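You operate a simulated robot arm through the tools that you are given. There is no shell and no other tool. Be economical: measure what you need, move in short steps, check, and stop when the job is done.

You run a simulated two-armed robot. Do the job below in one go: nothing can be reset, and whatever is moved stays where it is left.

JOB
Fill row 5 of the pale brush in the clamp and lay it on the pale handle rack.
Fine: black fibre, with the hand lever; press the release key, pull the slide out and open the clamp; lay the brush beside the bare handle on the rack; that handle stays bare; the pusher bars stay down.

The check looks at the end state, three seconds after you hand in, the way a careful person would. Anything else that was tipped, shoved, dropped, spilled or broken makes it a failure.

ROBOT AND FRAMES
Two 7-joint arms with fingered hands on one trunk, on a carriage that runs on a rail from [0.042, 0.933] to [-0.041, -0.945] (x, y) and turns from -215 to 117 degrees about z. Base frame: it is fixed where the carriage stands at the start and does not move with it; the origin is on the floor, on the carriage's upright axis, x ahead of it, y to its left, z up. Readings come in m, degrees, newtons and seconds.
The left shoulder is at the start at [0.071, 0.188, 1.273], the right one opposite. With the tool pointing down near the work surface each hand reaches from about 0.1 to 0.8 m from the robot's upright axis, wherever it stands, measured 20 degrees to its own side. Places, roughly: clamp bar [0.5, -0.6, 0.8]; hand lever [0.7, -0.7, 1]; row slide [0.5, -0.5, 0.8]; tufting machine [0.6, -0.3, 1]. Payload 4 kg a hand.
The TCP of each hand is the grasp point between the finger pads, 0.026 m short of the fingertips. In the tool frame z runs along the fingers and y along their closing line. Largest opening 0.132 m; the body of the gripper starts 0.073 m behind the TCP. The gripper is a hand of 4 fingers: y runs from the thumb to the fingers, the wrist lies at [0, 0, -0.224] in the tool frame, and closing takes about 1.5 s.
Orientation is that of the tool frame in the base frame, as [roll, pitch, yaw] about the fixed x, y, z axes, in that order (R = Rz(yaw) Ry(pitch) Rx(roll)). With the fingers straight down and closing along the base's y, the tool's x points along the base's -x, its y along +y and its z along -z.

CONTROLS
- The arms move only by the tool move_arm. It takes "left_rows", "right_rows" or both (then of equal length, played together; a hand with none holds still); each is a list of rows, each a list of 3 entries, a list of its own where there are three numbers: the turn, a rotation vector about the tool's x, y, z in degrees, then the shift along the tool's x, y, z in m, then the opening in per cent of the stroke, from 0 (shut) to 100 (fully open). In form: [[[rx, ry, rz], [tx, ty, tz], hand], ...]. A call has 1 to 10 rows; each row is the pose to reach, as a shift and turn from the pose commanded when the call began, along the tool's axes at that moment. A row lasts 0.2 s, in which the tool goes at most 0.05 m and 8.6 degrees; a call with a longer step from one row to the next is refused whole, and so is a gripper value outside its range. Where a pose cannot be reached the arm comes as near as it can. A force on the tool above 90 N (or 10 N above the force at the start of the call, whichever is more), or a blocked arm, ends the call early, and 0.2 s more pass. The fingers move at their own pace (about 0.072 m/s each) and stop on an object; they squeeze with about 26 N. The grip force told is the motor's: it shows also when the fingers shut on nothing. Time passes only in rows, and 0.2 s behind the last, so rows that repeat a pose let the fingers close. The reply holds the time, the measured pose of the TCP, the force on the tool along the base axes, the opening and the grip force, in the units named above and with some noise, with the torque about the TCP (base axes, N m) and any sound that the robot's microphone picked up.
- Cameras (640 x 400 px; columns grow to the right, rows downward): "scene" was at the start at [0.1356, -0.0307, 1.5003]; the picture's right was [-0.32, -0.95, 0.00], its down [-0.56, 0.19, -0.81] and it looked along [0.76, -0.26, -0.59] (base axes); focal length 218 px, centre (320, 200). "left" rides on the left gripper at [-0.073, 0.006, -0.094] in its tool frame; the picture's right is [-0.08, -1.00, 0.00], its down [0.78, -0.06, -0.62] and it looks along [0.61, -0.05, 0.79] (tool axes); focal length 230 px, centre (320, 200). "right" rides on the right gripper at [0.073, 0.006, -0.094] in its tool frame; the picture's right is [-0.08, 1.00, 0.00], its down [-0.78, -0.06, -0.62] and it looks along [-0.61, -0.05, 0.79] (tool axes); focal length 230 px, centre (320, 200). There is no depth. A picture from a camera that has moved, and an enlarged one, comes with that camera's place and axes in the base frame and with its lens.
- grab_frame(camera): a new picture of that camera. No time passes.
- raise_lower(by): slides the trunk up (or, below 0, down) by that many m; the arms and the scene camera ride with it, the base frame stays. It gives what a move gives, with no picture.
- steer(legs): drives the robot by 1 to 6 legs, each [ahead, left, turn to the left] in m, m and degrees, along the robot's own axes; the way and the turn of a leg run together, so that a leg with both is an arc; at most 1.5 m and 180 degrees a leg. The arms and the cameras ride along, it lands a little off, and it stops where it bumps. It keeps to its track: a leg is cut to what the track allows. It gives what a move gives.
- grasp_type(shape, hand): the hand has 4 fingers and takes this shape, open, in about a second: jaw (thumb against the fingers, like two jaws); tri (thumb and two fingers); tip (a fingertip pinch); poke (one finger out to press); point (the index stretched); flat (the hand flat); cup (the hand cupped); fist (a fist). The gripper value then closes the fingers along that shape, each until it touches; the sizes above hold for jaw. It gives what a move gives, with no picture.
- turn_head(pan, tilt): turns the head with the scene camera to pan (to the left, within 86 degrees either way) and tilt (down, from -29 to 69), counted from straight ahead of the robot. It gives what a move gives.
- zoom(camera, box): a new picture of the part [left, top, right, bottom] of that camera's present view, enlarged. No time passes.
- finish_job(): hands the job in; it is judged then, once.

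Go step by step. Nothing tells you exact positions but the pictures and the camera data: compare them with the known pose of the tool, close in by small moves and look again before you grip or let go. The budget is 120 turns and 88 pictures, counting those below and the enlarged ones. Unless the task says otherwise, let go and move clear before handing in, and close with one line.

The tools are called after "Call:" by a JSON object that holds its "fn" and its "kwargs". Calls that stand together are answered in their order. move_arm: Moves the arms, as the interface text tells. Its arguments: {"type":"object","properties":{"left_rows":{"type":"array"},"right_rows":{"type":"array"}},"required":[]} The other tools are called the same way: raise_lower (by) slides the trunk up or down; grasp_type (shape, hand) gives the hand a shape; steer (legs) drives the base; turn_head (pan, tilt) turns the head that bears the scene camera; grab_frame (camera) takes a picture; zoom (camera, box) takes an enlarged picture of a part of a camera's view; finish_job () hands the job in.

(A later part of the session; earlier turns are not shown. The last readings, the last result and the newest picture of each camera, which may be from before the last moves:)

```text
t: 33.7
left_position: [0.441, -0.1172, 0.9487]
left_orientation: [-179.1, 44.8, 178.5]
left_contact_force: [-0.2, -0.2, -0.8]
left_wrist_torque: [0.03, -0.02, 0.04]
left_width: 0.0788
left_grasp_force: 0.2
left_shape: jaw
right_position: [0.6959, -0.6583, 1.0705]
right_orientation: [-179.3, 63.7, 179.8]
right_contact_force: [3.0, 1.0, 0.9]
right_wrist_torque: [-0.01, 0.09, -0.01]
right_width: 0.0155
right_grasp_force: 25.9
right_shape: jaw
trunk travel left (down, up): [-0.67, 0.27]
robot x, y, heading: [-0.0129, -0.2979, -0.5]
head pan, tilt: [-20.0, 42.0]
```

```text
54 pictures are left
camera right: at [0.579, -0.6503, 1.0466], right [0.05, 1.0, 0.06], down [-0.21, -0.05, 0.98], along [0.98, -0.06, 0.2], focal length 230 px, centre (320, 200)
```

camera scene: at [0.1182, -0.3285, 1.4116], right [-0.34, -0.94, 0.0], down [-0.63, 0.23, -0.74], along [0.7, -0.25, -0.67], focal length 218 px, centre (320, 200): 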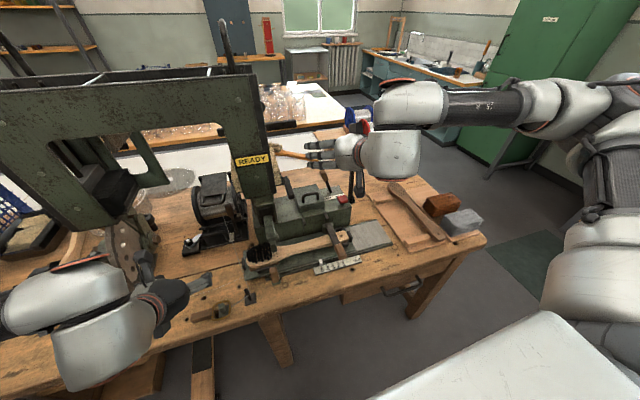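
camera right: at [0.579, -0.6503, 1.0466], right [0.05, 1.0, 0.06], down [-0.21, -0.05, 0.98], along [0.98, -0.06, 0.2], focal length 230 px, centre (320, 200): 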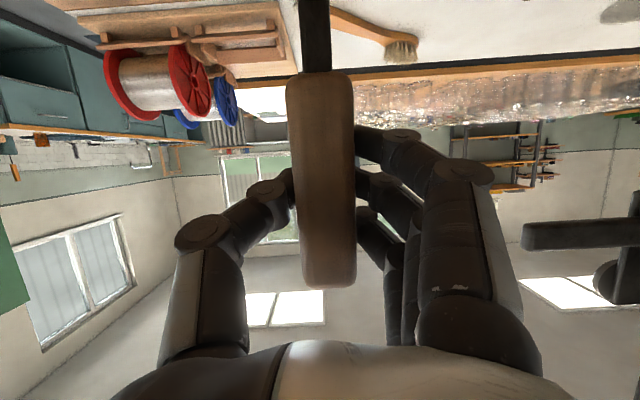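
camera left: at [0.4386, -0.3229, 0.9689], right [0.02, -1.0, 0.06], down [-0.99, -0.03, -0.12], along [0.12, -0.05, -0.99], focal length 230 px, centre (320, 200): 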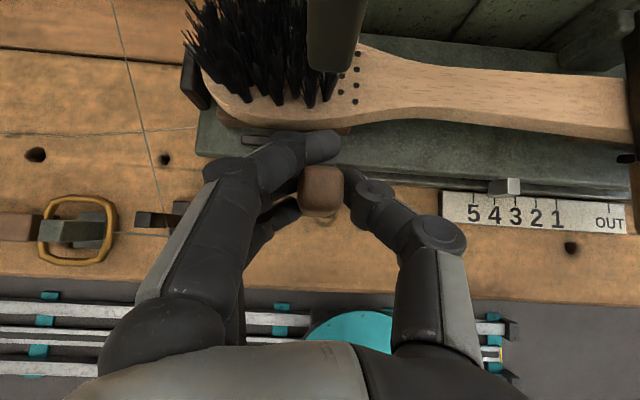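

Gripped. I'll pull the lever toward me along its arc, the first part only.

Call:
{"fn": "move_arm", "kwargs": {"right_rows": [[[0, -2, 0], [0.0053, 0, -0.0152], 0], [[0, -4, 0], [0.0106, 0, -0.0305], 0], [[0, -6, 0], [0.0182, 0, -0.0451], 0], [[0, -8, 0], [0.0261, 0, -0.0596], 0], [[0, -10, 0], [0.0359, 0, -0.0737], 0], [[0, -12, 0], [0.0463, 0, -0.087], 0]]}}

Call:
{"fn": "zoom", "kwargs": {"camera": "scene", "box": [230, 90, 450, 290]}}

```text
t: 35.1
left_position: [0.441, -0.1119, 0.9492]
left_orientation: [-178.5, 44.8, 178.8]
left_contact_force: [-0.4, 0.6, -0.3]
left_wrist_torque: [-0.03, 0.03, 0.0]
left_width: 0.0787
left_grasp_force: 0.0
left_shape: jaw
right_position: [0.585, -0.6728, 1.0824]
right_orientation: [-176.8, 75.6, -177.1]
right_contact_force: [7.1, 32.4, -0.9]
right_wrist_torque: [0.34, -0.29, -0.57]
right_width: 0.0116
right_grasp_force: 25.7
right_shape: jaw
right hand out of reach, approached as far as the arm can: row 4, 5, 6
trunk travel left (down, up): [-0.67, 0.27]
robot x, y, heading: [-0.0109, -0.2943, -0.3]
head pan, tilt: [-20.0, 42.0]
```

```text
2.00 times, centred on (340, 190) of scene
camera zoom: at [0.1198, -0.3197, 1.4117], right [-0.34, -0.94, 0.01], down [-0.63, 0.22, -0.74], along [0.7, -0.26, -0.67], focal length 435 px, centre (280, 220)
```

zoom: 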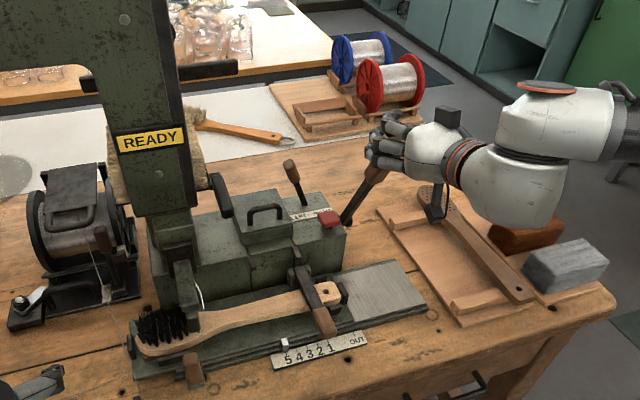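

The lever is following. The level wrist is near the arm's inner limit, so I'll swing the hand back to pointing more downward while pulling on.

Call:
{"fn": "move_arm", "kwargs": {"right_rows": [[[0, 7, 0], [0.006, 0.004, -0.002], 0], [[0, 14, 0], [0.009, 0.007, -0.004], 0], [[0, 21, 0], [0.012, 0.01, -0.007], 0], [[0, 28, 0], [0.016, 0.013, -0.012], 0], [[0, 34, 0], [0.022, 0.015, -0.02], 0], [[0, 40, 0], [0.03, 0.016, -0.03], 0], [[0, 46, 0], [0.041, 0.016, -0.041], 0], [[0, 46, 0], [0.05, 0.016, -0.052], 0]]}}

Call:
{"fn": "zoom", "kwargs": {"camera": "scene", "box": [230, 90, 450, 290]}}

```text
t: 36.9
left_position: [0.4395, -0.1187, 0.9489]
left_orientation: [-179.1, 45.1, 178.4]
left_contact_force: [1.0, 0.6, -0.2]
left_wrist_torque: [-0.01, -0.01, -0.01]
left_width: 0.0787
left_grasp_force: 0.0
left_shape: jaw
right_position: [0.5213, -0.6665, 1.0433]
right_orientation: [-179.6, 29.7, 179.3]
right_contact_force: [4.9, 0.2, 3.0]
right_wrist_torque: [0.06, -0.09, -0.04]
right_width: 0.0071
right_grasp_force: 25.9
right_shape: jaw
trunk travel left (down, up): [-0.67, 0.27]
robot x, y, heading: [-0.0099, -0.2934, -0.3]
head pan, tilt: [-20.0, 42.0]
```

```text
2.00 times, centred on (340, 190) of scene
camera zoom: at [0.1179, -0.3285, 1.4117], right [-0.34, -0.94, 0.0], down [-0.63, 0.23, -0.74], along [0.7, -0.26, -0.67], focal length 435 px, centre (280, 220)
```

zoom: 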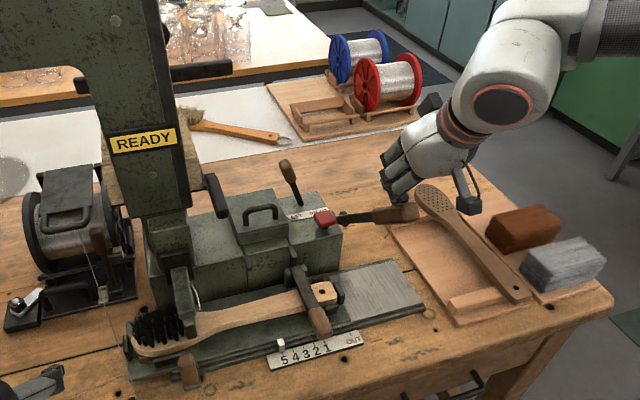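

Call:
{"fn": "grab_frame", "kwargs": {"camera": "right"}}

Call:
{"fn": "zoom", "kwargs": {"camera": "scene", "box": [240, 200, 340, 280]}}

```text
51 pictures are left
camera right: at [0.4109, -0.6575, 1.0891], right [0.08, 1.0, 0.03], down [0.37, -0.06, 0.93], along [0.92, -0.06, -0.38], focal length 230 px, centre (320, 200)
```

right: 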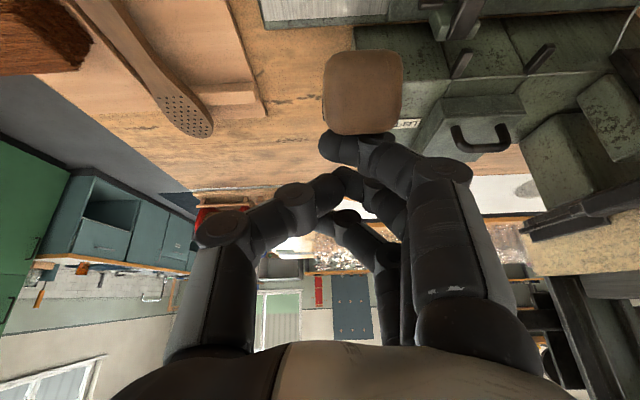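

```text
5.00 times, centred on (290, 240) of scene
camera zoom: at [0.1179, -0.3285, 1.4117], right [-0.34, -0.94, 0.0], down [-0.63, 0.23, -0.74], along [0.7, -0.26, -0.67], focal length 1088 px, centre (470, 0)
```

zoom: 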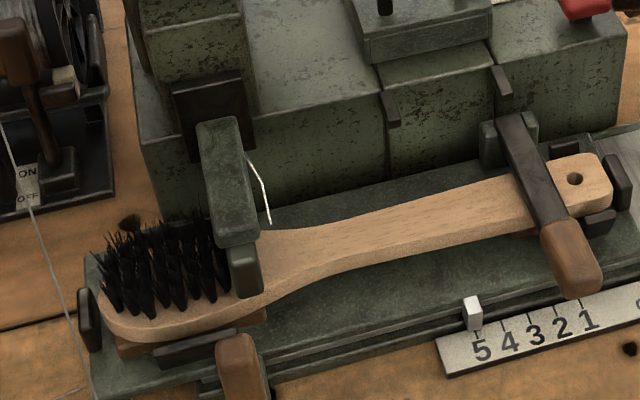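

The lever slipped from the fingers at about 50° past upright and stayed there. I'll push it further down from above with the closed fingertips.

Call:
{"fn": "move_arm", "kwargs": {"right_rows": [[[0, 0, 0], [0.026, 0.016, -0.0149], 0], [[0, 0, 0], [0.0378, 0.016, -0.0043], 0], [[0, 0, 0], [0.0583, 0.016, 0.0013], 0], [[0, 0, 0], [0.0744, 0.016, 0.0094], 0], [[0, 0, 0], [0.0888, 0.016, 0.0184], 0]]}}

Call:
{"fn": "grab_frame", "kwargs": {"camera": "scene"}}

```text
t: 37.8
left_position: [0.4387, -0.1165, 0.9495]
left_orientation: [-179.0, 45.0, 178.7]
left_contact_force: [-0.3, -0.2, -0.8]
left_wrist_torque: [0.0, 0.01, 0.01]
left_width: 0.0785
left_grasp_force: 0.0
left_shape: jaw
right_position: [0.4861, -0.6465, 1.0268]
right_orientation: [-179.9, 32.7, 179.7]
right_contact_force: [25.2, 1.9, 25.1]
right_wrist_torque: [0.02, -0.44, -0.02]
right_width: 0.0072
right_grasp_force: 26.2
right_shape: jaw
trunk travel left (down, up): [-0.67, 0.27]
robot x, y, heading: [-0.0135, -0.2958, 0.3]
head pan, tilt: [-20.0, 42.0]
heard: click
stopped in row 4 (right hand): the force on the tool passed its limit at 102 N (the readings are from after the stop); the commanded pose is now the measured one
```

```text
49 pictures are left
camera scene: at [0.1175, -0.3269, 1.4116], right [-0.34, -0.94, 0.0], down [-0.63, 0.23, -0.74], along [0.7, -0.25, -0.67], focal length 218 px, centre (320, 200)
```

scene: 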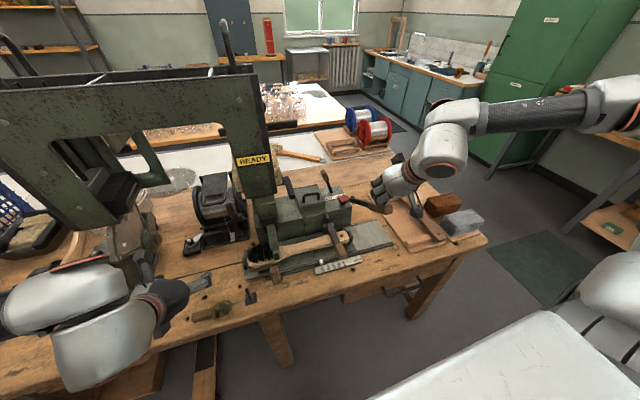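

A click, and then the end stop. Let me see what it did.

Call:
{"fn": "zoom", "kwargs": {"camera": "scene", "box": [220, 140, 400, 280]}}

Call:
{"fn": "zoom", "kwargs": {"camera": "scene", "box": [240, 220, 300, 270]}}

```text
2.86 times, centred on (310, 210) of scene
camera zoom: at [0.1175, -0.3269, 1.4116], right [-0.34, -0.94, 0.0], down [-0.63, 0.23, -0.74], along [0.7, -0.25, -0.67], focal length 622 px, centre (349, 171)
```

zoom: 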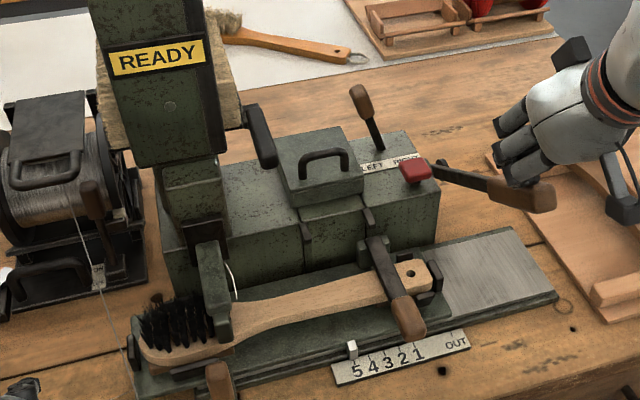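

```text
8.00 times, centred on (270, 245) of scene
camera zoom: at [0.1175, -0.3269, 1.4116], right [-0.34, -0.94, 0.0], down [-0.63, 0.23, -0.74], along [0.7, -0.25, -0.67], focal length 1741 px, centre (720, -160)
```

zoom: 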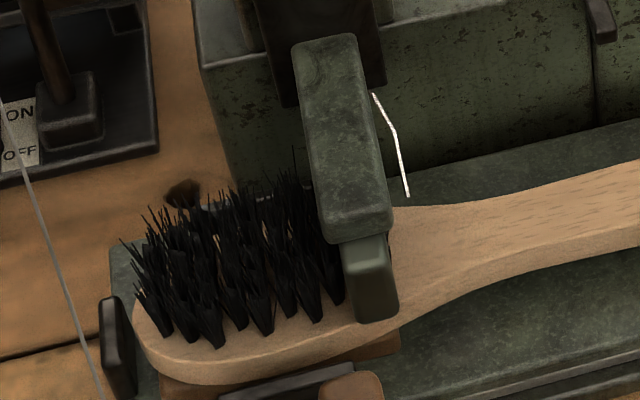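

Fresh black tufts seem to be set beside the nozzle. I'll lift the hand off the lever and see whether it returns by itself.

Call:
{"fn": "move_arm", "kwargs": {"right_rows": [[[0, 0, 0], [-0.0, 0, -0.03], 0], [[0, 0, 0], [-0.02, 0, -0.07], 0], [[0, 0, 0], [-0.02, 0, -0.07], 0]]}}

Call:
{"fn": "zoom", "kwargs": {"camera": "scene", "box": [220, 120, 420, 280]}}

```text
t: 38.6
left_position: [0.441, -0.1172, 0.9476]
left_orientation: [-179.1, 44.9, 178.6]
left_contact_force: [-0.1, 0.3, 0.5]
left_wrist_torque: [0.01, 0.03, -0.01]
left_width: 0.0789
left_grasp_force: 0.1
left_shape: jaw
right_position: [0.4623, -0.6472, 1.0921]
right_orientation: [-180.0, 31.9, 179.6]
right_contact_force: [-0.3, -0.6, -0.5]
right_wrist_torque: [0.03, 0.03, 0.0]
right_width: 0.0073
right_grasp_force: 26.2
right_shape: jaw
trunk travel left (down, up): [-0.67, 0.27]
robot x, y, heading: [-0.0136, -0.2957, -0.1]
head pan, tilt: [-20.0, 42.0]
```

```text
2.50 times, centred on (320, 200) of scene
camera zoom: at [0.1202, -0.3283, 1.4112], right [-0.34, -0.94, 0.0], down [-0.63, 0.23, -0.74], along [0.7, -0.25, -0.67], focal length 544 px, centre (320, 200)
```

zoom: 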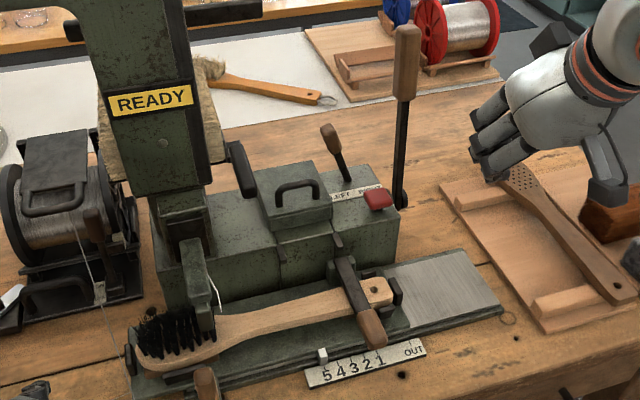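

The lever sprang back upright. Next I'll shape the right hand to poke for the red release key and see where the finger is.

Call:
{"fn": "grasp_type", "kwargs": {"hand": "right", "shape": "poke"}}

Call:
{"fn": "grab_frame", "kwargs": {"camera": "right"}}

Call:
{"fn": "zoom", "kwargs": {"camera": "scene", "box": [340, 80, 480, 220]}}

```text
t: 39.5
left_position: [0.4413, -0.1165, 0.9503]
left_orientation: [-179.2, 45.0, 178.5]
left_contact_force: [-0.5, 0.3, 0.2]
left_wrist_torque: [-0.03, 0.04, -0.01]
left_width: 0.0785
left_grasp_force: 0.1
left_shape: jaw
right_position: [0.4625, -0.6473, 1.0926]
right_orientation: [-179.9, 32.0, 179.7]
right_contact_force: [-0.6, 0.4, -0.3]
right_wrist_torque: [-0.02, -0.06, 0.03]
right_width: 0.0
right_grasp_force: 0.1
right_shape: poke
trunk travel left (down, up): [-0.67, 0.27]
robot x, y, heading: [-0.0157, -0.2928, 0.1]
head pan, tilt: [-20.0, 42.0]
```

```text
45 pictures are left
camera right: at [0.3503, -0.6395, 1.1338], right [0.07, 1.0, 0.04], down [0.34, -0.06, 0.94], along [0.94, -0.06, -0.34], focal length 230 px, centre (320, 200)
```

right: 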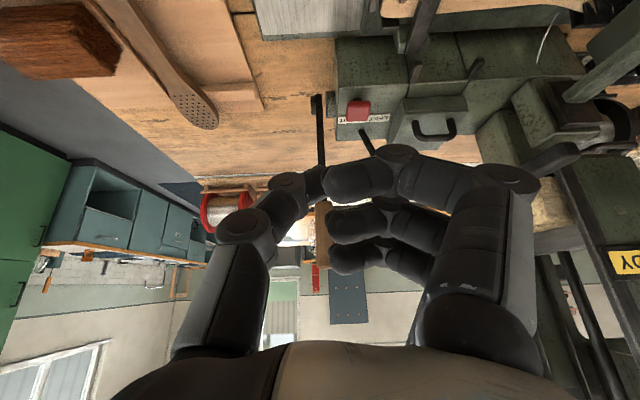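

```text
2.86 times, centred on (410, 150) of scene
camera zoom: at [0.1186, -0.328, 1.4115], right [-0.34, -0.94, 0.0], down [-0.63, 0.23, -0.74], along [0.7, -0.25, -0.67], focal length 622 px, centre (63, 343)
```

zoom: 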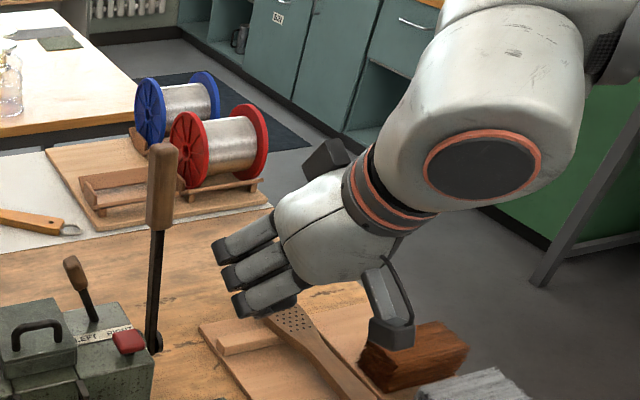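

Call:
{"fn": "move_arm", "kwargs": {"right_rows": [[[0, 0, 0], [0, 0, 0], 100], [[0, 0, 0], [0, 0, 0], 100], [[0, 0, 0], [0, 0, 0], 100], [[0, 0, 0], [0, 0, 0], 100], [[0, 0, 0], [0, 0, 0], 100]]}}

Call:
{"fn": "grab_frame", "kwargs": {"camera": "right"}}

Call:
{"fn": "zoom", "kwargs": {"camera": "scene", "box": [340, 80, 480, 220]}}

```text
t: 40.7
left_position: [0.4406, -0.118, 0.9491]
left_orientation: [-179.2, 45.1, 178.5]
left_contact_force: [-0.4, 0.0, -0.6]
left_wrist_torque: [0.0, 0.01, -0.03]
left_width: 0.0788
left_grasp_force: 0.1
left_shape: jaw
right_position: [0.4631, -0.6463, 1.0923]
right_orientation: [-179.9, 32.0, 179.7]
right_contact_force: [0.0, -0.7, -0.4]
right_wrist_torque: [-0.03, -0.02, -0.05]
right_width: 0.0
right_grasp_force: 0.1
right_shape: poke
trunk travel left (down, up): [-0.67, 0.27]
robot x, y, heading: [-0.0119, -0.296, -0.1]
head pan, tilt: [-20.0, 42.0]
```

```text
43 pictures are left
camera right: at [0.35, -0.6395, 1.1339], right [0.07, 1.0, 0.04], down [0.34, -0.06, 0.94], along [0.94, -0.06, -0.34], focal length 230 px, centre (320, 200)
```

right: 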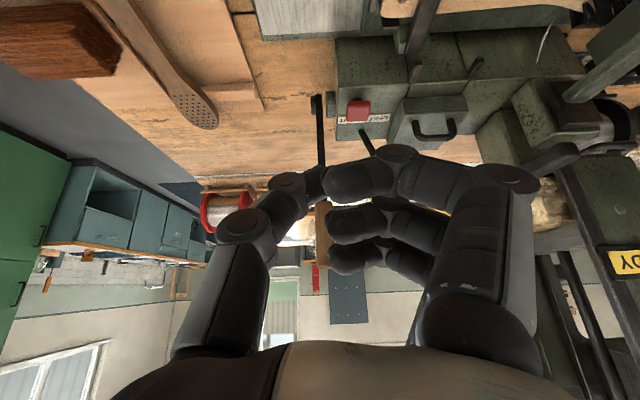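

```text
2.86 times, centred on (410, 150) of scene
camera zoom: at [0.1183, -0.3281, 1.4116], right [-0.34, -0.94, 0.0], down [-0.63, 0.23, -0.74], along [0.7, -0.25, -0.67], focal length 622 px, centre (63, 343)
```

zoom: 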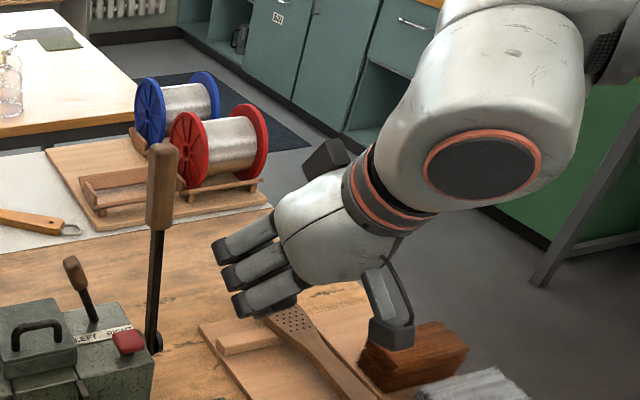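

The poke shape keeps the fingers bunched. I'll try the stretched index instead.

Call:
{"fn": "grasp_type", "kwargs": {"hand": "right", "shape": "point"}}

Call:
{"fn": "grab_frame", "kwargs": {"camera": "right"}}

Call:
{"fn": "zoom", "kwargs": {"camera": "scene", "box": [340, 80, 480, 220]}}

```text
t: 41.6
left_position: [0.4395, -0.1183, 0.9498]
left_orientation: [-179.2, 45.0, 178.5]
left_contact_force: [-0.2, -0.8, 0.9]
left_wrist_torque: [-0.01, -0.02, -0.03]
left_width: 0.0787
left_grasp_force: 0.0
left_shape: jaw
right_position: [0.4619, -0.6473, 1.0928]
right_orientation: [-179.9, 32.0, 179.5]
right_contact_force: [0.1, -0.2, -1.0]
right_wrist_torque: [0.03, -0.01, 0.01]
right_width: 0.1262
right_grasp_force: 0.1
right_shape: point
trunk travel left (down, up): [-0.67, 0.27]
robot x, y, heading: [-0.0161, -0.2982, 0.1]
head pan, tilt: [-20.0, 42.0]
```

```text
41 pictures are left
camera right: at [0.35, -0.6395, 1.1339], right [0.07, 1.0, 0.04], down [0.34, -0.06, 0.94], along [0.94, -0.06, -0.34], focal length 230 px, centre (320, 200)
```

right: 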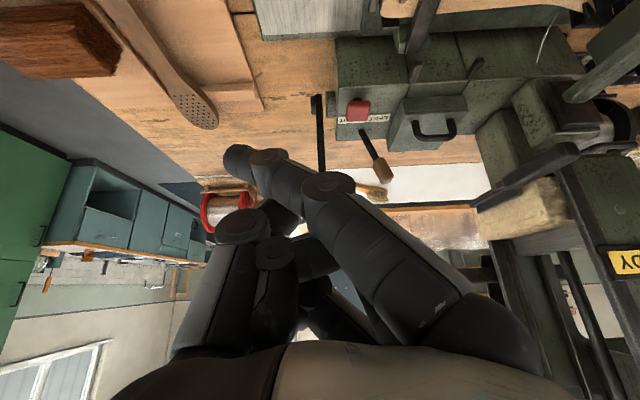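

```text
2.86 times, centred on (410, 150) of scene
camera zoom: at [0.1183, -0.328, 1.4116], right [-0.34, -0.94, 0.0], down [-0.63, 0.23, -0.74], along [0.7, -0.25, -0.67], focal length 622 px, centre (63, 343)
```

zoom: 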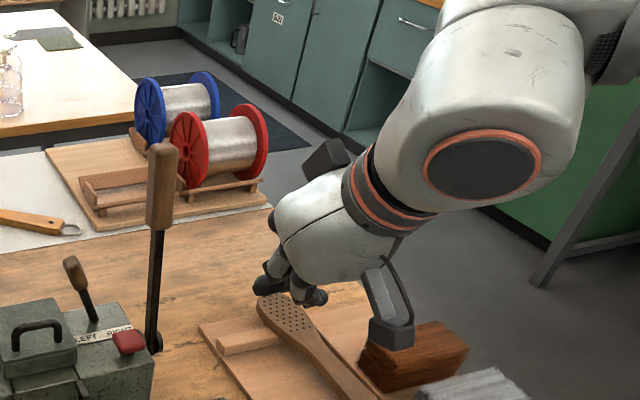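

The index tip sits about [0.02, -0.04, 0.014] in the tool frame. I'll bring it above the red key, going inward first to stay clear of the lever.

Call:
{"fn": "move_arm", "kwargs": {"right_rows": [[[0, 0, 0], [0, 0.045, 0], 100], [[0, 0, 0], [0, 0.09, 0], 100], [[0, 0, 0], [-0.0191, 0.09, 0.0355], 100], [[0, 0, 0], [-0.0382, 0.09, 0.071], 100], [[0, 0, 0], [-0.0546, 0.09, 0.1108], 100], [[0, 0, 0], [-0.071, 0.09, 0.1505], 100], [[0, 0, 0], [-0.0869, 0.09, 0.1817], 100]]}}

Call:
{"fn": "grab_frame", "kwargs": {"camera": "right"}}

Call:
{"fn": "zoom", "kwargs": {"camera": "scene", "box": [280, 110, 420, 250]}}

```text
t: 43.2
left_position: [0.4414, -0.1167, 0.9489]
left_orientation: [-179.0, 44.9, 178.7]
left_contact_force: [-0.5, 0.1, 0.0]
left_wrist_torque: [-0.01, -0.01, 0.01]
left_width: 0.0786
left_grasp_force: 0.0
left_shape: jaw
right_position: [0.634, -0.5585, 0.9844]
right_orientation: [-179.9, 31.9, 179.7]
right_contact_force: [-0.2, 0.1, -0.6]
right_wrist_torque: [-0.01, 0.04, -0.02]
right_width: 0.1264
right_grasp_force: 0.1
right_shape: point
trunk travel left (down, up): [-0.67, 0.27]
robot x, y, heading: [-0.0134, -0.294, 0.2]
head pan, tilt: [-20.0, 42.0]
```

```text
39 pictures are left
camera right: at [0.5218, -0.5504, 1.0239], right [0.07, 1.0, 0.04], down [0.34, -0.06, 0.94], along [0.94, -0.06, -0.34], focal length 230 px, centre (320, 200)
```

right: 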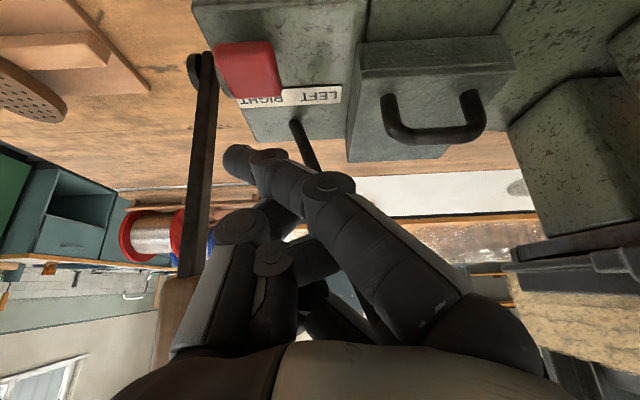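

```text
2.86 times, centred on (350, 180) of scene
camera zoom: at [0.1195, -0.3283, 1.4115], right [-0.34, -0.94, 0.0], down [-0.63, 0.23, -0.74], along [0.7, -0.25, -0.67], focal length 622 px, centre (234, 257)
```

zoom: 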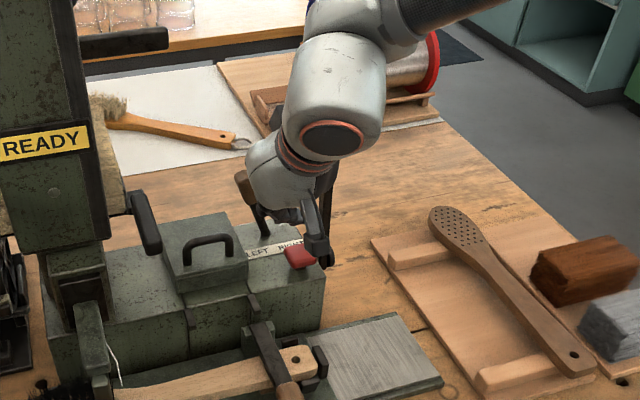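

The index tip is about 5 cm above the key. I'll tilt a bit more to clear the selector and come down on the key gently.

Call:
{"fn": "move_arm", "kwargs": {"right_rows": [[[0, -7, 0], [0.012, 0.0, 0.004], 100], [[0, -14, 0], [0.022, 0.001, 0.01], 100], [[0, -20, 0], [0.032, 0.0015, 0.0154], 100], [[0, -20, 0], [0.0362, 0.0015, 0.0222], 100], [[0, -20, 0], [0.0405, 0.0015, 0.029], 100], [[0, -20, 0], [0.0447, 0.0015, 0.0358], 100]]}}

Call:
{"fn": "grab_frame", "kwargs": {"camera": "right"}}

Call:
{"fn": "zoom", "kwargs": {"camera": "scene", "box": [280, 130, 400, 250]}}

```text
t: 44.6
left_position: [0.4399, -0.1168, 0.9491]
left_orientation: [-179.1, 45.0, 178.5]
left_contact_force: [0.4, -0.1, -0.1]
left_wrist_torque: [0.01, -0.02, 0.0]
left_width: 0.0785
left_grasp_force: 0.1
left_shape: jaw
right_position: [0.6243, -0.5923, 0.991]
right_orientation: [-179.8, 51.7, 179.9]
right_contact_force: [1.1, -1.1, -0.4]
right_wrist_torque: [0.03, -0.01, -0.02]
right_width: 0.126
right_grasp_force: 0.1
right_shape: point
right hand out of reach, approached as far as the arm can: row 2, 3, 4, 5, 6
trunk travel left (down, up): [-0.67, 0.27]
robot x, y, heading: [-0.0154, -0.3, 0.0]
head pan, tilt: [-20.0, 42.0]
```

```text
37 pictures are left
camera right: at [0.5054, -0.5855, 0.9929], right [0.05, 1.0, 0.06], down [0.0, -0.06, 1.0], along [1.0, -0.05, 0.0], focal length 230 px, centre (320, 200)
```

right: 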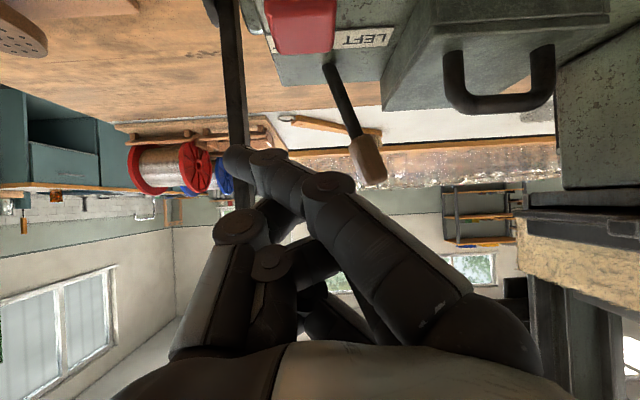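

```text
3.33 times, centred on (340, 190) of scene
camera zoom: at [0.1183, -0.3281, 1.4116], right [-0.34, -0.94, 0.0], down [-0.63, 0.23, -0.74], along [0.7, -0.25, -0.67], focal length 725 px, centre (253, 233)
```

zoom: 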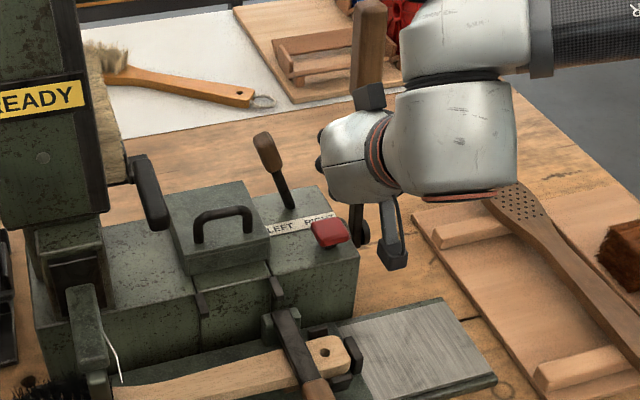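

The level tilt again pushes the arm off target. I'll raise the trunk for arm room, keep a moderate tilt and retry.

Call:
{"fn": "raise_lower", "kwargs": {"by": 0.12}}

Call:
{"fn": "move_arm", "kwargs": {"right_rows": [[[0, 4, 0], [0.0, 0.018, 0.0], 100], [[0, 8, 0], [0.0, 0.035, 0.0], 100], [[0, 12, 0], [0.03, 0.035, 0.023], 100], [[0, 12, 0], [0.06, 0.035, 0.046], 100], [[0, 12, 0], [0.09, 0.035, 0.0695], 100], [[0, 12, 0], [0.1205, 0.035, 0.0926], 100]]}}

Call:
{"fn": "grab_frame", "kwargs": {"camera": "right"}}

```text
t: 46.1
left_position: [0.4394, -0.1174, 1.0697]
left_orientation: [-179.0, 44.9, 178.5]
left_contact_force: [-0.2, -0.4, 0.4]
left_wrist_torque: [-0.02, -0.01, 0.02]
left_width: 0.0787
left_grasp_force: 0.1
left_shape: jaw
right_position: [0.6238, -0.5939, 1.1111]
right_orientation: [-179.7, 51.6, 179.8]
right_contact_force: [0.6, 0.4, -0.2]
right_wrist_torque: [0.0, 0.0, 0.0]
right_width: 0.126
right_grasp_force: 0.1
right_shape: point
trunk travel left (down, up): [-0.79, 0.15]
robot x, y, heading: [-0.0127, -0.2955, -0.0]
head pan, tilt: [-20.0, 42.0]
```

```text
t: 47.5
left_position: [0.4399, -0.1168, 1.0684]
left_orientation: [-179.1, 44.8, 178.6]
left_contact_force: [0.1, 0.2, 0.2]
left_wrist_torque: [-0.02, -0.03, 0.03]
left_width: 0.0784
left_grasp_force: 0.0
left_shape: jaw
right_position: [0.64, -0.5935, 1.0115]
right_orientation: [-179.9, 38.7, -179.7]
right_contact_force: [0.9, 0.2, -0.9]
right_wrist_torque: [0.04, 0.0, 0.03]
right_width: 0.1263
right_grasp_force: 0.1
right_shape: point
right hand out of reach, approached as far as the arm can: row 4, 5, 6
trunk travel left (down, up): [-0.79, 0.15]
robot x, y, heading: [-0.0126, -0.2992, 0.1]
head pan, tilt: [-20.0, 42.0]
```

```text
35 pictures are left
camera right: at [0.5254, -0.5879, 1.039], right [0.06, 1.0, 0.05], down [0.23, -0.06, 0.97], along [0.97, -0.04, -0.23], focal length 230 px, centre (320, 200)
```

right: 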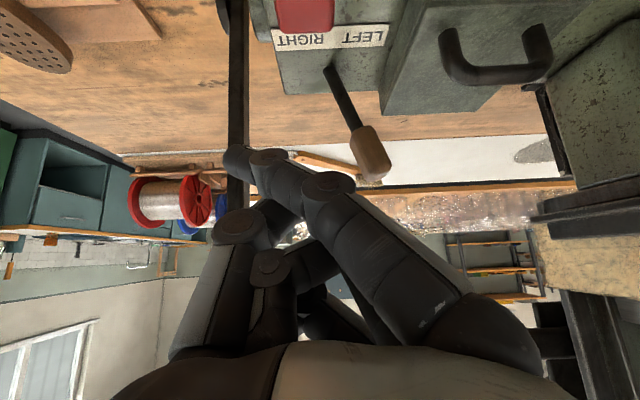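

Raising made it worse, so the wrist prefers a lower shoulder. I'll lift both hands, then lower the trunk.

Call:
{"fn": "move_arm", "kwargs": {"left_rows": [[[0, 0, 0], [-0.028, 0, -0.028], 60], [[0, 0, 0], [-0.056, 0, -0.056], 60], [[0, 0, 0], [-0.084, 0, -0.084], 60], [[0, 0, 0], [-0.112, 0, -0.112], 60], [[0, 0, 0], [-0.14, 0, -0.14], 60]], "right_rows": [[[0, 0, 0], [-0.0156, 0, -0.0387], 100], [[0, 0, 0], [-0.0312, 0, -0.0774], 100], [[0, 0, 0], [-0.0468, 0, -0.1161], 100], [[0, 0, 0], [-0.0624, 0, -0.1548], 100], [[0, 0, 0], [-0.078, 0, -0.1935], 100]]}}

Call:
{"fn": "raise_lower", "kwargs": {"by": -0.22}}

```text
t: 48.7
left_position: [0.4369, -0.1146, 1.268]
left_orientation: [-179.1, 45.0, 178.6]
left_contact_force: [-0.1, 0.4, 0.1]
left_wrist_torque: [0.02, -0.03, 0.02]
left_width: 0.0787
left_grasp_force: 0.1
left_shape: jaw
right_position: [0.5758, -0.5947, 1.2124]
right_orientation: [-179.8, 39.8, 179.8]
right_contact_force: [0.0, 0.8, 0.3]
right_wrist_torque: [0.02, -0.03, 0.03]
right_width: 0.1261
right_grasp_force: 0.0
right_shape: point
trunk travel left (down, up): [-0.79, 0.15]
robot x, y, heading: [-0.0092, -0.2975, -0.0]
head pan, tilt: [-20.0, 42.0]
```

```text
t: 51.0
left_position: [0.4393, -0.1144, 1.0477]
left_orientation: [-179.1, 45.0, 178.5]
left_contact_force: [0.1, 1.3, -0.3]
left_wrist_torque: [0.01, 0.0, 0.01]
left_width: 0.0785
left_grasp_force: 0.1
left_shape: jaw
right_position: [0.578, -0.5926, 0.9918]
right_orientation: [-179.8, 39.7, 179.9]
right_contact_force: [0.2, 0.3, 0.0]
right_wrist_torque: [-0.01, 0.03, 0.02]
right_width: 0.1259
right_grasp_force: 0.0
right_shape: point
trunk travel left (down, up): [-0.57, 0.37]
robot x, y, heading: [-0.011, -0.2989, 0.2]
head pan, tilt: [-20.0, 42.0]
```

Call:
{"fn": "move_arm", "kwargs": {"right_rows": [[[0, 0, 0], [0.0, 0.02, 0.0], 100], [[0, 0, 0], [0.0, 0.036, 0.0], 100], [[0, 0, 0], [-0.006, 0.036, 0.026], 100], [[0, 0, 0], [-0.0127, 0.036, 0.0535], 100]]}}

Call:
{"fn": "grab_frame", "kwargs": {"camera": "right"}}

```text
t: 52.0
left_position: [0.4405, -0.1151, 1.0471]
left_orientation: [-179.0, 44.9, 178.5]
left_contact_force: [0.6, 0.3, 0.6]
left_wrist_torque: [0.01, -0.02, 0.0]
left_width: 0.0789
left_grasp_force: 0.0
left_shape: jaw
right_position: [0.6237, -0.5574, 0.9581]
right_orientation: [-179.7, 39.7, 179.9]
right_contact_force: [0.8, -0.1, 0.1]
right_wrist_torque: [0.03, 0.05, 0.01]
right_width: 0.1263
right_grasp_force: 0.1
right_shape: point
trunk travel left (down, up): [-0.57, 0.37]
robot x, y, heading: [-0.0123, -0.2999, 0.3]
head pan, tilt: [-20.0, 42.0]
```

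```text
34 pictures are left
camera right: at [0.5064, -0.549, 0.9836], right [0.06, 1.0, 0.05], down [0.21, -0.06, 0.98], along [0.98, -0.05, -0.21], focal length 230 px, centre (320, 200)
```

right: 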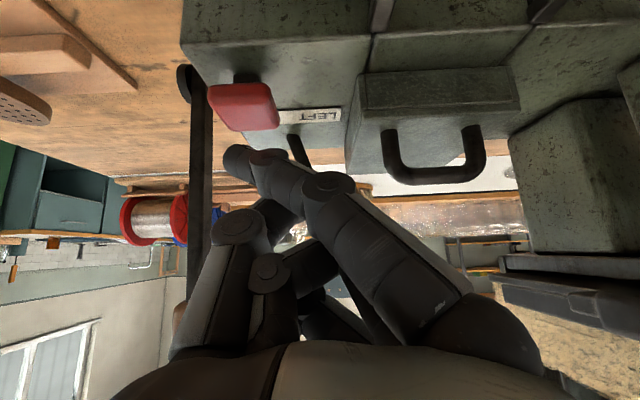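

The tip is right over the key. Pressing straight down in small steps.

Call:
{"fn": "move_arm", "kwargs": {"right_rows": [[[0, 0, 0], [0.0064, 0, 0.0077], 100], [[0, 0, 0], [0.0128, 0, 0.0154], 100], [[0, 0, 0], [0.0179, 0, 0.0215], 100], [[0, 0, 0], [0.0217, 0, 0.0261], 100], [[0, 0, 0], [0.0249, 0, 0.03], 100]]}}

Call:
{"fn": "grab_frame", "kwargs": {"camera": "right"}}

```text
t: 53.2
left_position: [0.4386, -0.1142, 1.0483]
left_orientation: [-179.1, 45.0, 178.6]
left_contact_force: [-0.3, 0.6, 0.4]
left_wrist_torque: [-0.01, -0.01, 0.0]
left_width: 0.0788
left_grasp_force: 0.0
left_shape: jaw
right_position: [0.6218, -0.5558, 0.9198]
right_orientation: [-179.7, 39.6, 179.9]
right_contact_force: [-3.1, 1.4, 4.8]
right_wrist_torque: [-0.23, 0.14, -0.16]
right_width: 0.1262
right_grasp_force: 0.1
right_shape: point
trunk travel left (down, up): [-0.57, 0.37]
robot x, y, heading: [-0.0117, -0.2955, 0.2]
head pan, tilt: [-20.0, 42.0]
heard: click
```

```text
33 pictures are left
camera right: at [0.5048, -0.5497, 0.9452], right [0.06, 1.0, 0.05], down [0.21, -0.06, 0.98], along [0.98, -0.05, -0.21], focal length 230 px, centre (320, 200)
```

right: 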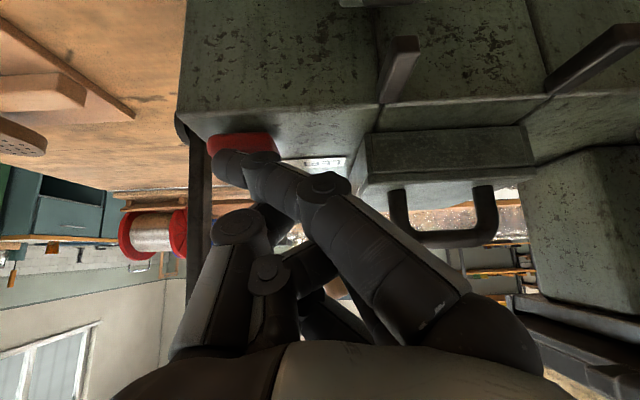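

Click heard. Withdrawing the right hand, then moving the base back so the left hand can draw the slide out.

Call:
{"fn": "move_arm", "kwargs": {"right_rows": [[[0, 0, 0], [-0.02, 0, -0.023], 100], [[0, 0, 0], [-0.02, 0, -0.06], 100], [[0, 0, 0], [-0.015, 0, -0.1], 100], [[0, 0, 0], [-0.01, 0, -0.14], 100], [[0, 0, 0], [-0.0, 0, -0.17], 100]]}}

Call:
{"fn": "steer", "kwargs": {"legs": [[0, -0.2, 0]]}}

Call:
{"fn": "turn_head", "kwargs": {"pan": 0, "tilt": 45}}

Call:
{"fn": "grab_frame", "kwargs": {"camera": "left"}}

```text
t: 54.4
left_position: [0.4383, -0.1155, 1.0476]
left_orientation: [-179.1, 45.1, 178.6]
left_contact_force: [-0.7, -0.1, 0.0]
left_wrist_torque: [0.0, 0.01, 0.01]
left_width: 0.0787
left_grasp_force: 0.1
left_shape: jaw
right_position: [0.5124, -0.5568, 1.0509]
right_orientation: [-179.7, 39.8, 180.0]
right_contact_force: [0.1, -0.3, -0.6]
right_wrist_torque: [0.02, -0.03, 0.01]
right_width: 0.126
right_grasp_force: 0.0
right_shape: point
trunk travel left (down, up): [-0.57, 0.37]
robot x, y, heading: [-0.012, -0.2959, -0.2]
head pan, tilt: [-20.0, 42.0]
```

```text
t: 56.0
left_position: [0.4303, -0.3125, 1.048]
left_orientation: [-179.1, 44.9, 178.6]
left_contact_force: [-0.2, -0.2, 0.1]
left_wrist_torque: [0.02, 0.02, 0.0]
left_width: 0.0784
left_grasp_force: 0.2
left_shape: jaw
right_position: [0.505, -0.7546, 1.051]
right_orientation: [-179.8, 39.8, 179.9]
right_contact_force: [-1.1, 0.5, 0.3]
right_wrist_torque: [0.07, 0.04, 0.04]
right_width: 0.1261
right_grasp_force: 0.0
right_shape: point
trunk travel left (down, up): [-0.57, 0.37]
robot x, y, heading: [-0.0202, -0.4997, 0.3]
head pan, tilt: [-20.0, 42.0]
```

```text
t: 56.8
left_position: [0.4313, -0.3127, 1.0473]
left_orientation: [-179.1, 45.0, 178.6]
left_contact_force: [0.6, 0.4, -0.3]
left_wrist_torque: [0.0, 0.01, 0.0]
left_width: 0.0787
left_grasp_force: 0.0
left_shape: jaw
right_position: [0.5065, -0.755, 1.051]
right_orientation: [-179.6, 39.7, 179.9]
right_contact_force: [-0.4, 0.0, 0.1]
right_wrist_torque: [-0.02, 0.02, -0.01]
right_width: 0.1261
right_grasp_force: 0.0
right_shape: point
trunk travel left (down, up): [-0.57, 0.37]
robot x, y, heading: [-0.0199, -0.4973, -0.1]
head pan, tilt: [0.0, 45.0]
```

```text
32 pictures are left
camera left: at [0.4157, -0.3063, 1.1649], right [0.02, -1.0, 0.07], down [-0.99, -0.03, -0.12], along [0.12, -0.06, -0.99], focal length 230 px, centre (320, 200)
```

left: 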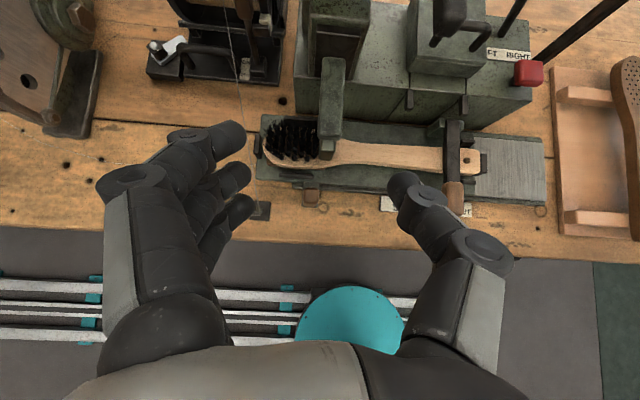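

Call:
{"fn": "move_arm", "kwargs": {"left_rows": [[[0, 0, 0], [0.0396, 0, 0.0179], 60], [[0, 0, 0], [0.0792, 0, 0.0358], 60], [[0, 0, 0], [0.1188, 0, 0.0537], 60], [[0, 0, 0], [0.1194, 0, 0.087], 60], [[0, 0, 0], [0.12, 0, 0.12], 60], [[0, 0, 0], [0.1206, 0, 0.1538], 60]]}}

Call:
{"fn": "grab_frame", "kwargs": {"camera": "left"}}

```text
t: 58.2
left_position: [0.4619, -0.3312, 0.9019]
left_orientation: [-174.6, 50.7, -179.3]
left_contact_force: [-3.5, -0.7, 50.7]
left_wrist_torque: [1.25, 0.37, 0.13]
left_width: 0.0748
left_grasp_force: 0.0
left_shape: jaw
left hand out of reach, approached as far as the arm can: row 2, 3, 4
right_position: [0.5019, -0.751, 1.0546]
right_orientation: [-179.6, 40.0, -180.0]
right_contact_force: [0.2, 0.7, 0.5]
right_wrist_torque: [-0.03, 0.03, -0.03]
right_width: 0.1257
right_grasp_force: 0.0
right_shape: point
trunk travel left (down, up): [-0.57, 0.37]
robot x, y, heading: [-0.022, -0.4972, -0.0]
head pan, tilt: [0.0, 45.0]
stopped in row 6 (left hand): the force on the tool passed its limit at 158 N (the readings are from after the stop); the commanded pose is now the measured one
```

```text
31 pictures are left
camera left: at [0.4352, -0.3179, 1.017], right [-0.01, -0.99, 0.12], down [-0.98, -0.02, -0.21], along [0.21, -0.12, -0.97], focal length 230 px, centre (320, 200)
```

left: 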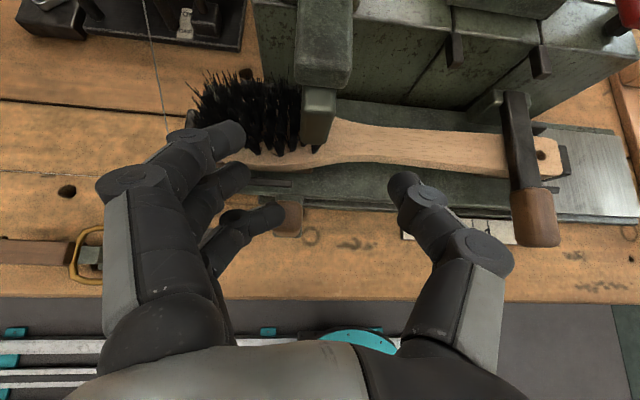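

The left hand was limited in retracting, and a finger came down on the knob. I'll lift off at once and check for damage.

Call:
{"fn": "move_arm", "kwargs": {"left_rows": [[[0, 0, 0], [-0.031, 0, -0.0253], 60], [[0, 0, 0], [-0.062, 0, -0.0506], 60], [[0, 0, 0], [-0.08, 0, -0.065], 100]]}}

Call:
{"fn": "grab_frame", "kwargs": {"camera": "left"}}

Call:
{"fn": "zoom", "kwargs": {"camera": "scene", "box": [200, 120, 400, 270]}}

```text
t: 59.0
left_position: [0.4652, -0.3288, 0.9964]
left_orientation: [-175.4, 49.5, -179.9]
left_contact_force: [0.3, 0.2, 1.0]
left_wrist_torque: [-0.01, 0.01, 0.03]
left_width: 0.1313
left_grasp_force: 0.0
left_shape: jaw
right_position: [0.5062, -0.7555, 1.0491]
right_orientation: [-179.8, 39.5, 179.8]
right_contact_force: [0.2, -0.4, 0.1]
right_wrist_torque: [0.0, -0.02, 0.03]
right_width: 0.1263
right_grasp_force: 0.0
right_shape: point
trunk travel left (down, up): [-0.57, 0.37]
robot x, y, heading: [-0.0201, -0.4951, 0.1]
head pan, tilt: [0.0, 45.0]
```

```text
30 pictures are left
camera left: at [0.4415, -0.3157, 1.1125], right [-0.01, -0.99, 0.11], down [-0.98, -0.01, -0.19], along [0.19, -0.11, -0.97], focal length 230 px, centre (320, 200)
```

left: 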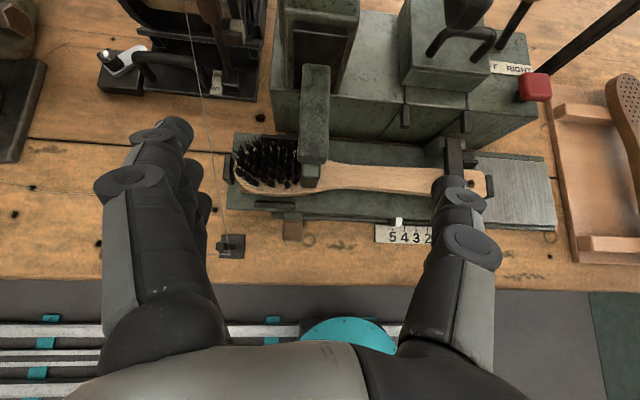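

```text
2.67 times, centred on (300, 195) of scene
camera zoom: at [0.1131, -0.4991, 1.307], right [0.0, -1.0, 0.0], down [-0.71, 0.0, -0.71], along [0.71, 0.0, -0.71], focal length 580 px, centre (373, 213)
```

zoom: 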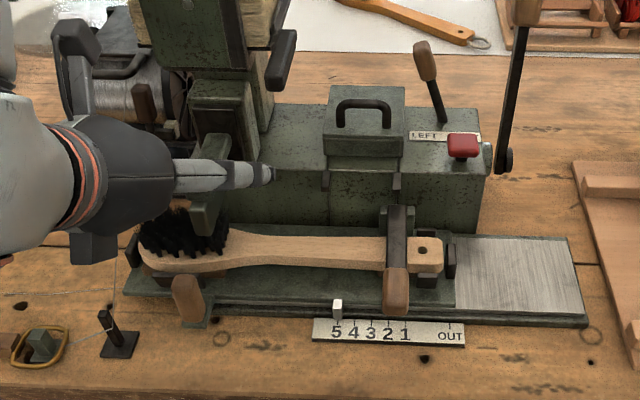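

No damage, and the slide is still at 5. I'll raise the trunk to the earlier good height, square the hand and line it up above the knob.

Call:
{"fn": "raise_lower", "kwargs": {"by": 0.1}}

Call:
{"fn": "move_arm", "kwargs": {"left_rows": [[[-0.8, 1.1, 0.4], [0.0315, 0.0054, 0.017], 60], [[-1.6, 2.2, 0.8], [0.063, 0.0108, 0.034], 60], [[-2.4, 3.4, 1.1], [0.0945, 0.0161, 0.051], 60], [[-3.1, 4.5, 1.5], [0.126, 0.0215, 0.068], 60]]}}

Call:
{"fn": "grab_frame", "kwargs": {"camera": "left"}}

```text
t: 60.3
left_position: [0.465, -0.3277, 1.0986]
left_orientation: [-175.3, 49.6, -179.6]
left_contact_force: [0.3, 0.1, 0.5]
left_wrist_torque: [-0.02, 0.01, -0.01]
left_width: 0.1319
left_grasp_force: 0.1
left_shape: jaw
right_position: [0.5056, -0.7558, 1.15]
right_orientation: [-179.8, 39.5, 179.8]
right_contact_force: [0.3, -0.6, -0.2]
right_wrist_torque: [0.01, -0.01, -0.02]
right_width: 0.1257
right_grasp_force: 0.0
right_shape: point
trunk travel left (down, up): [-0.67, 0.27]
robot x, y, heading: [-0.022, -0.4963, 0.1]
head pan, tilt: [0.0, 45.0]
```

```text
t: 61.3
left_position: [0.4347, -0.3107, 0.9561]
left_orientation: [179.9, 45.3, 177.9]
left_contact_force: [-0.1, 0.7, 1.3]
left_wrist_torque: [-0.03, -0.01, -0.03]
left_width: 0.0799
left_grasp_force: 0.0
left_shape: jaw
right_position: [0.5066, -0.7561, 1.1494]
right_orientation: [-179.9, 39.6, 179.8]
right_contact_force: [0.4, 0.2, 0.3]
right_wrist_torque: [-0.01, -0.02, -0.04]
right_width: 0.1264
right_grasp_force: 0.1
right_shape: point
trunk travel left (down, up): [-0.67, 0.27]
robot x, y, heading: [-0.0213, -0.4934, 0.0]
head pan, tilt: [0.0, 45.0]
```

```text
28 pictures are left
camera left: at [0.4205, -0.3055, 1.0739], right [0.02, -1.0, 0.05], down [-0.99, -0.03, -0.12], along [0.12, -0.05, -0.99], focal length 230 px, centre (320, 200)
```

left: 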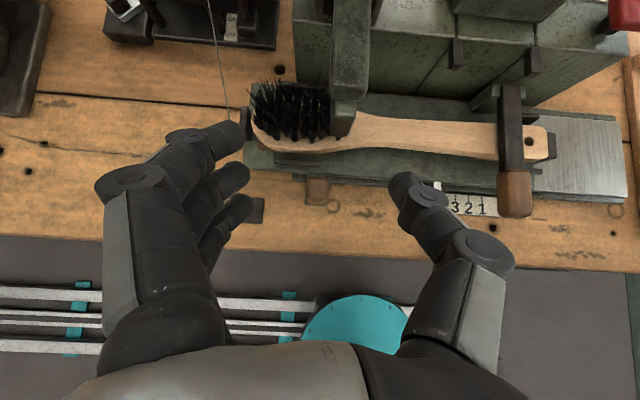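

Squared up with the knob between thumb and fingers. Descending and closing.

Call:
{"fn": "move_arm", "kwargs": {"left_rows": [[[0, 0, 0], [0.0235, 0, 0.0342], 60], [[0, 0, 0], [0.0411, 0, 0.06], 60], [[0, 0, 0], [0.0587, 0, 0.0855], 60], [[0, 0, 0], [0.0587, 0, 0.0855], 0], [[0, 0, 0], [0.0587, 0, 0.0855], 0], [[0, 0, 0], [0.0587, 0, 0.0855], 0], [[0, 0, 0], [0.0587, 0, 0.0855], 0], [[0, 0, 0], [0.0587, 0, 0.0855], 0]]}}

```text
t: 63.1
left_position: [0.4555, -0.3117, 0.8536]
left_orientation: [179.8, 45.0, 177.9]
left_contact_force: [1.4, -0.2, -2.1]
left_wrist_torque: [-0.03, 0.05, -0.13]
left_width: 0.0119
left_grasp_force: 26.1
left_shape: jaw
right_position: [0.5066, -0.7568, 1.15]
right_orientation: [-179.8, 39.6, 179.8]
right_contact_force: [-0.3, 0.0, -0.6]
right_wrist_torque: [0.02, 0.0, -0.02]
right_width: 0.126
right_grasp_force: 0.1
right_shape: point
trunk travel left (down, up): [-0.67, 0.27]
robot x, y, heading: [-0.0198, -0.4915, -0.1]
head pan, tilt: [0.0, 45.0]
```

Gripped as before. Now I draw the slide out toward OUT, about 0.122 m, starting gently.

Call:
{"fn": "move_arm", "kwargs": {"left_rows": [[[0, 0, 0], [0, -0.008, 0], 0], [[0, 0, 0], [0, -0.02, 0], 0], [[0, 0, 0], [0, -0.035, 0], 0], [[0, 0, 0], [0, -0.05, 0], 0], [[0, 0, 0], [0, -0.065, 0], 0], [[0, 0, 0], [0, -0.08, 0], 0], [[0, 0, 0], [0, -0.095, 0], 0], [[0, 0, 0], [0, -0.11, 0], 0], [[0, 0, 0], [0, -0.122, 0], 0]]}}

Call:
{"fn": "zoom", "kwargs": {"camera": "scene", "box": [220, 130, 400, 270]}}

```text
t: 65.1
left_position: [0.45, -0.4327, 0.8535]
left_orientation: [179.8, 45.2, 178.1]
left_contact_force: [-6.1, 6.4, -1.6]
left_wrist_torque: [0.13, 0.24, -0.05]
left_width: 0.0122
left_grasp_force: 26.1
left_shape: jaw
right_position: [0.505, -0.7536, 1.1519]
right_orientation: [-179.7, 39.7, 179.9]
right_contact_force: [0.2, 0.3, -0.6]
right_wrist_torque: [-0.02, 0.0, -0.01]
right_width: 0.126
right_grasp_force: 0.0
right_shape: point
trunk travel left (down, up): [-0.67, 0.27]
robot x, y, heading: [-0.0171, -0.4967, -0.1]
head pan, tilt: [0.0, 45.0]
```

```text
2.86 times, centred on (310, 200) of scene
camera zoom: at [0.1111, -0.4961, 1.4074], right [0.0, -1.0, 0.0], down [-0.71, 0.0, -0.71], along [0.71, 0.0, -0.71], focal length 622 px, centre (349, 200)
```

zoom: 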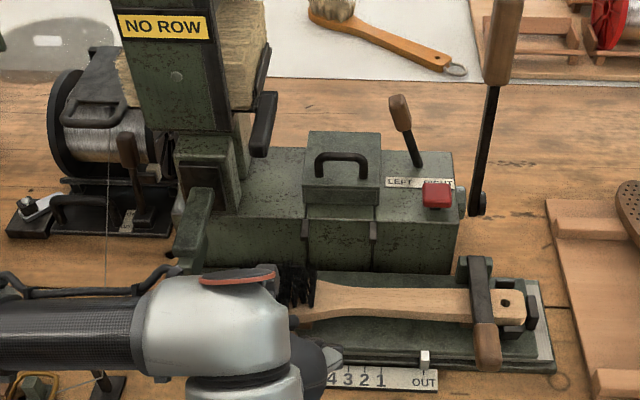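

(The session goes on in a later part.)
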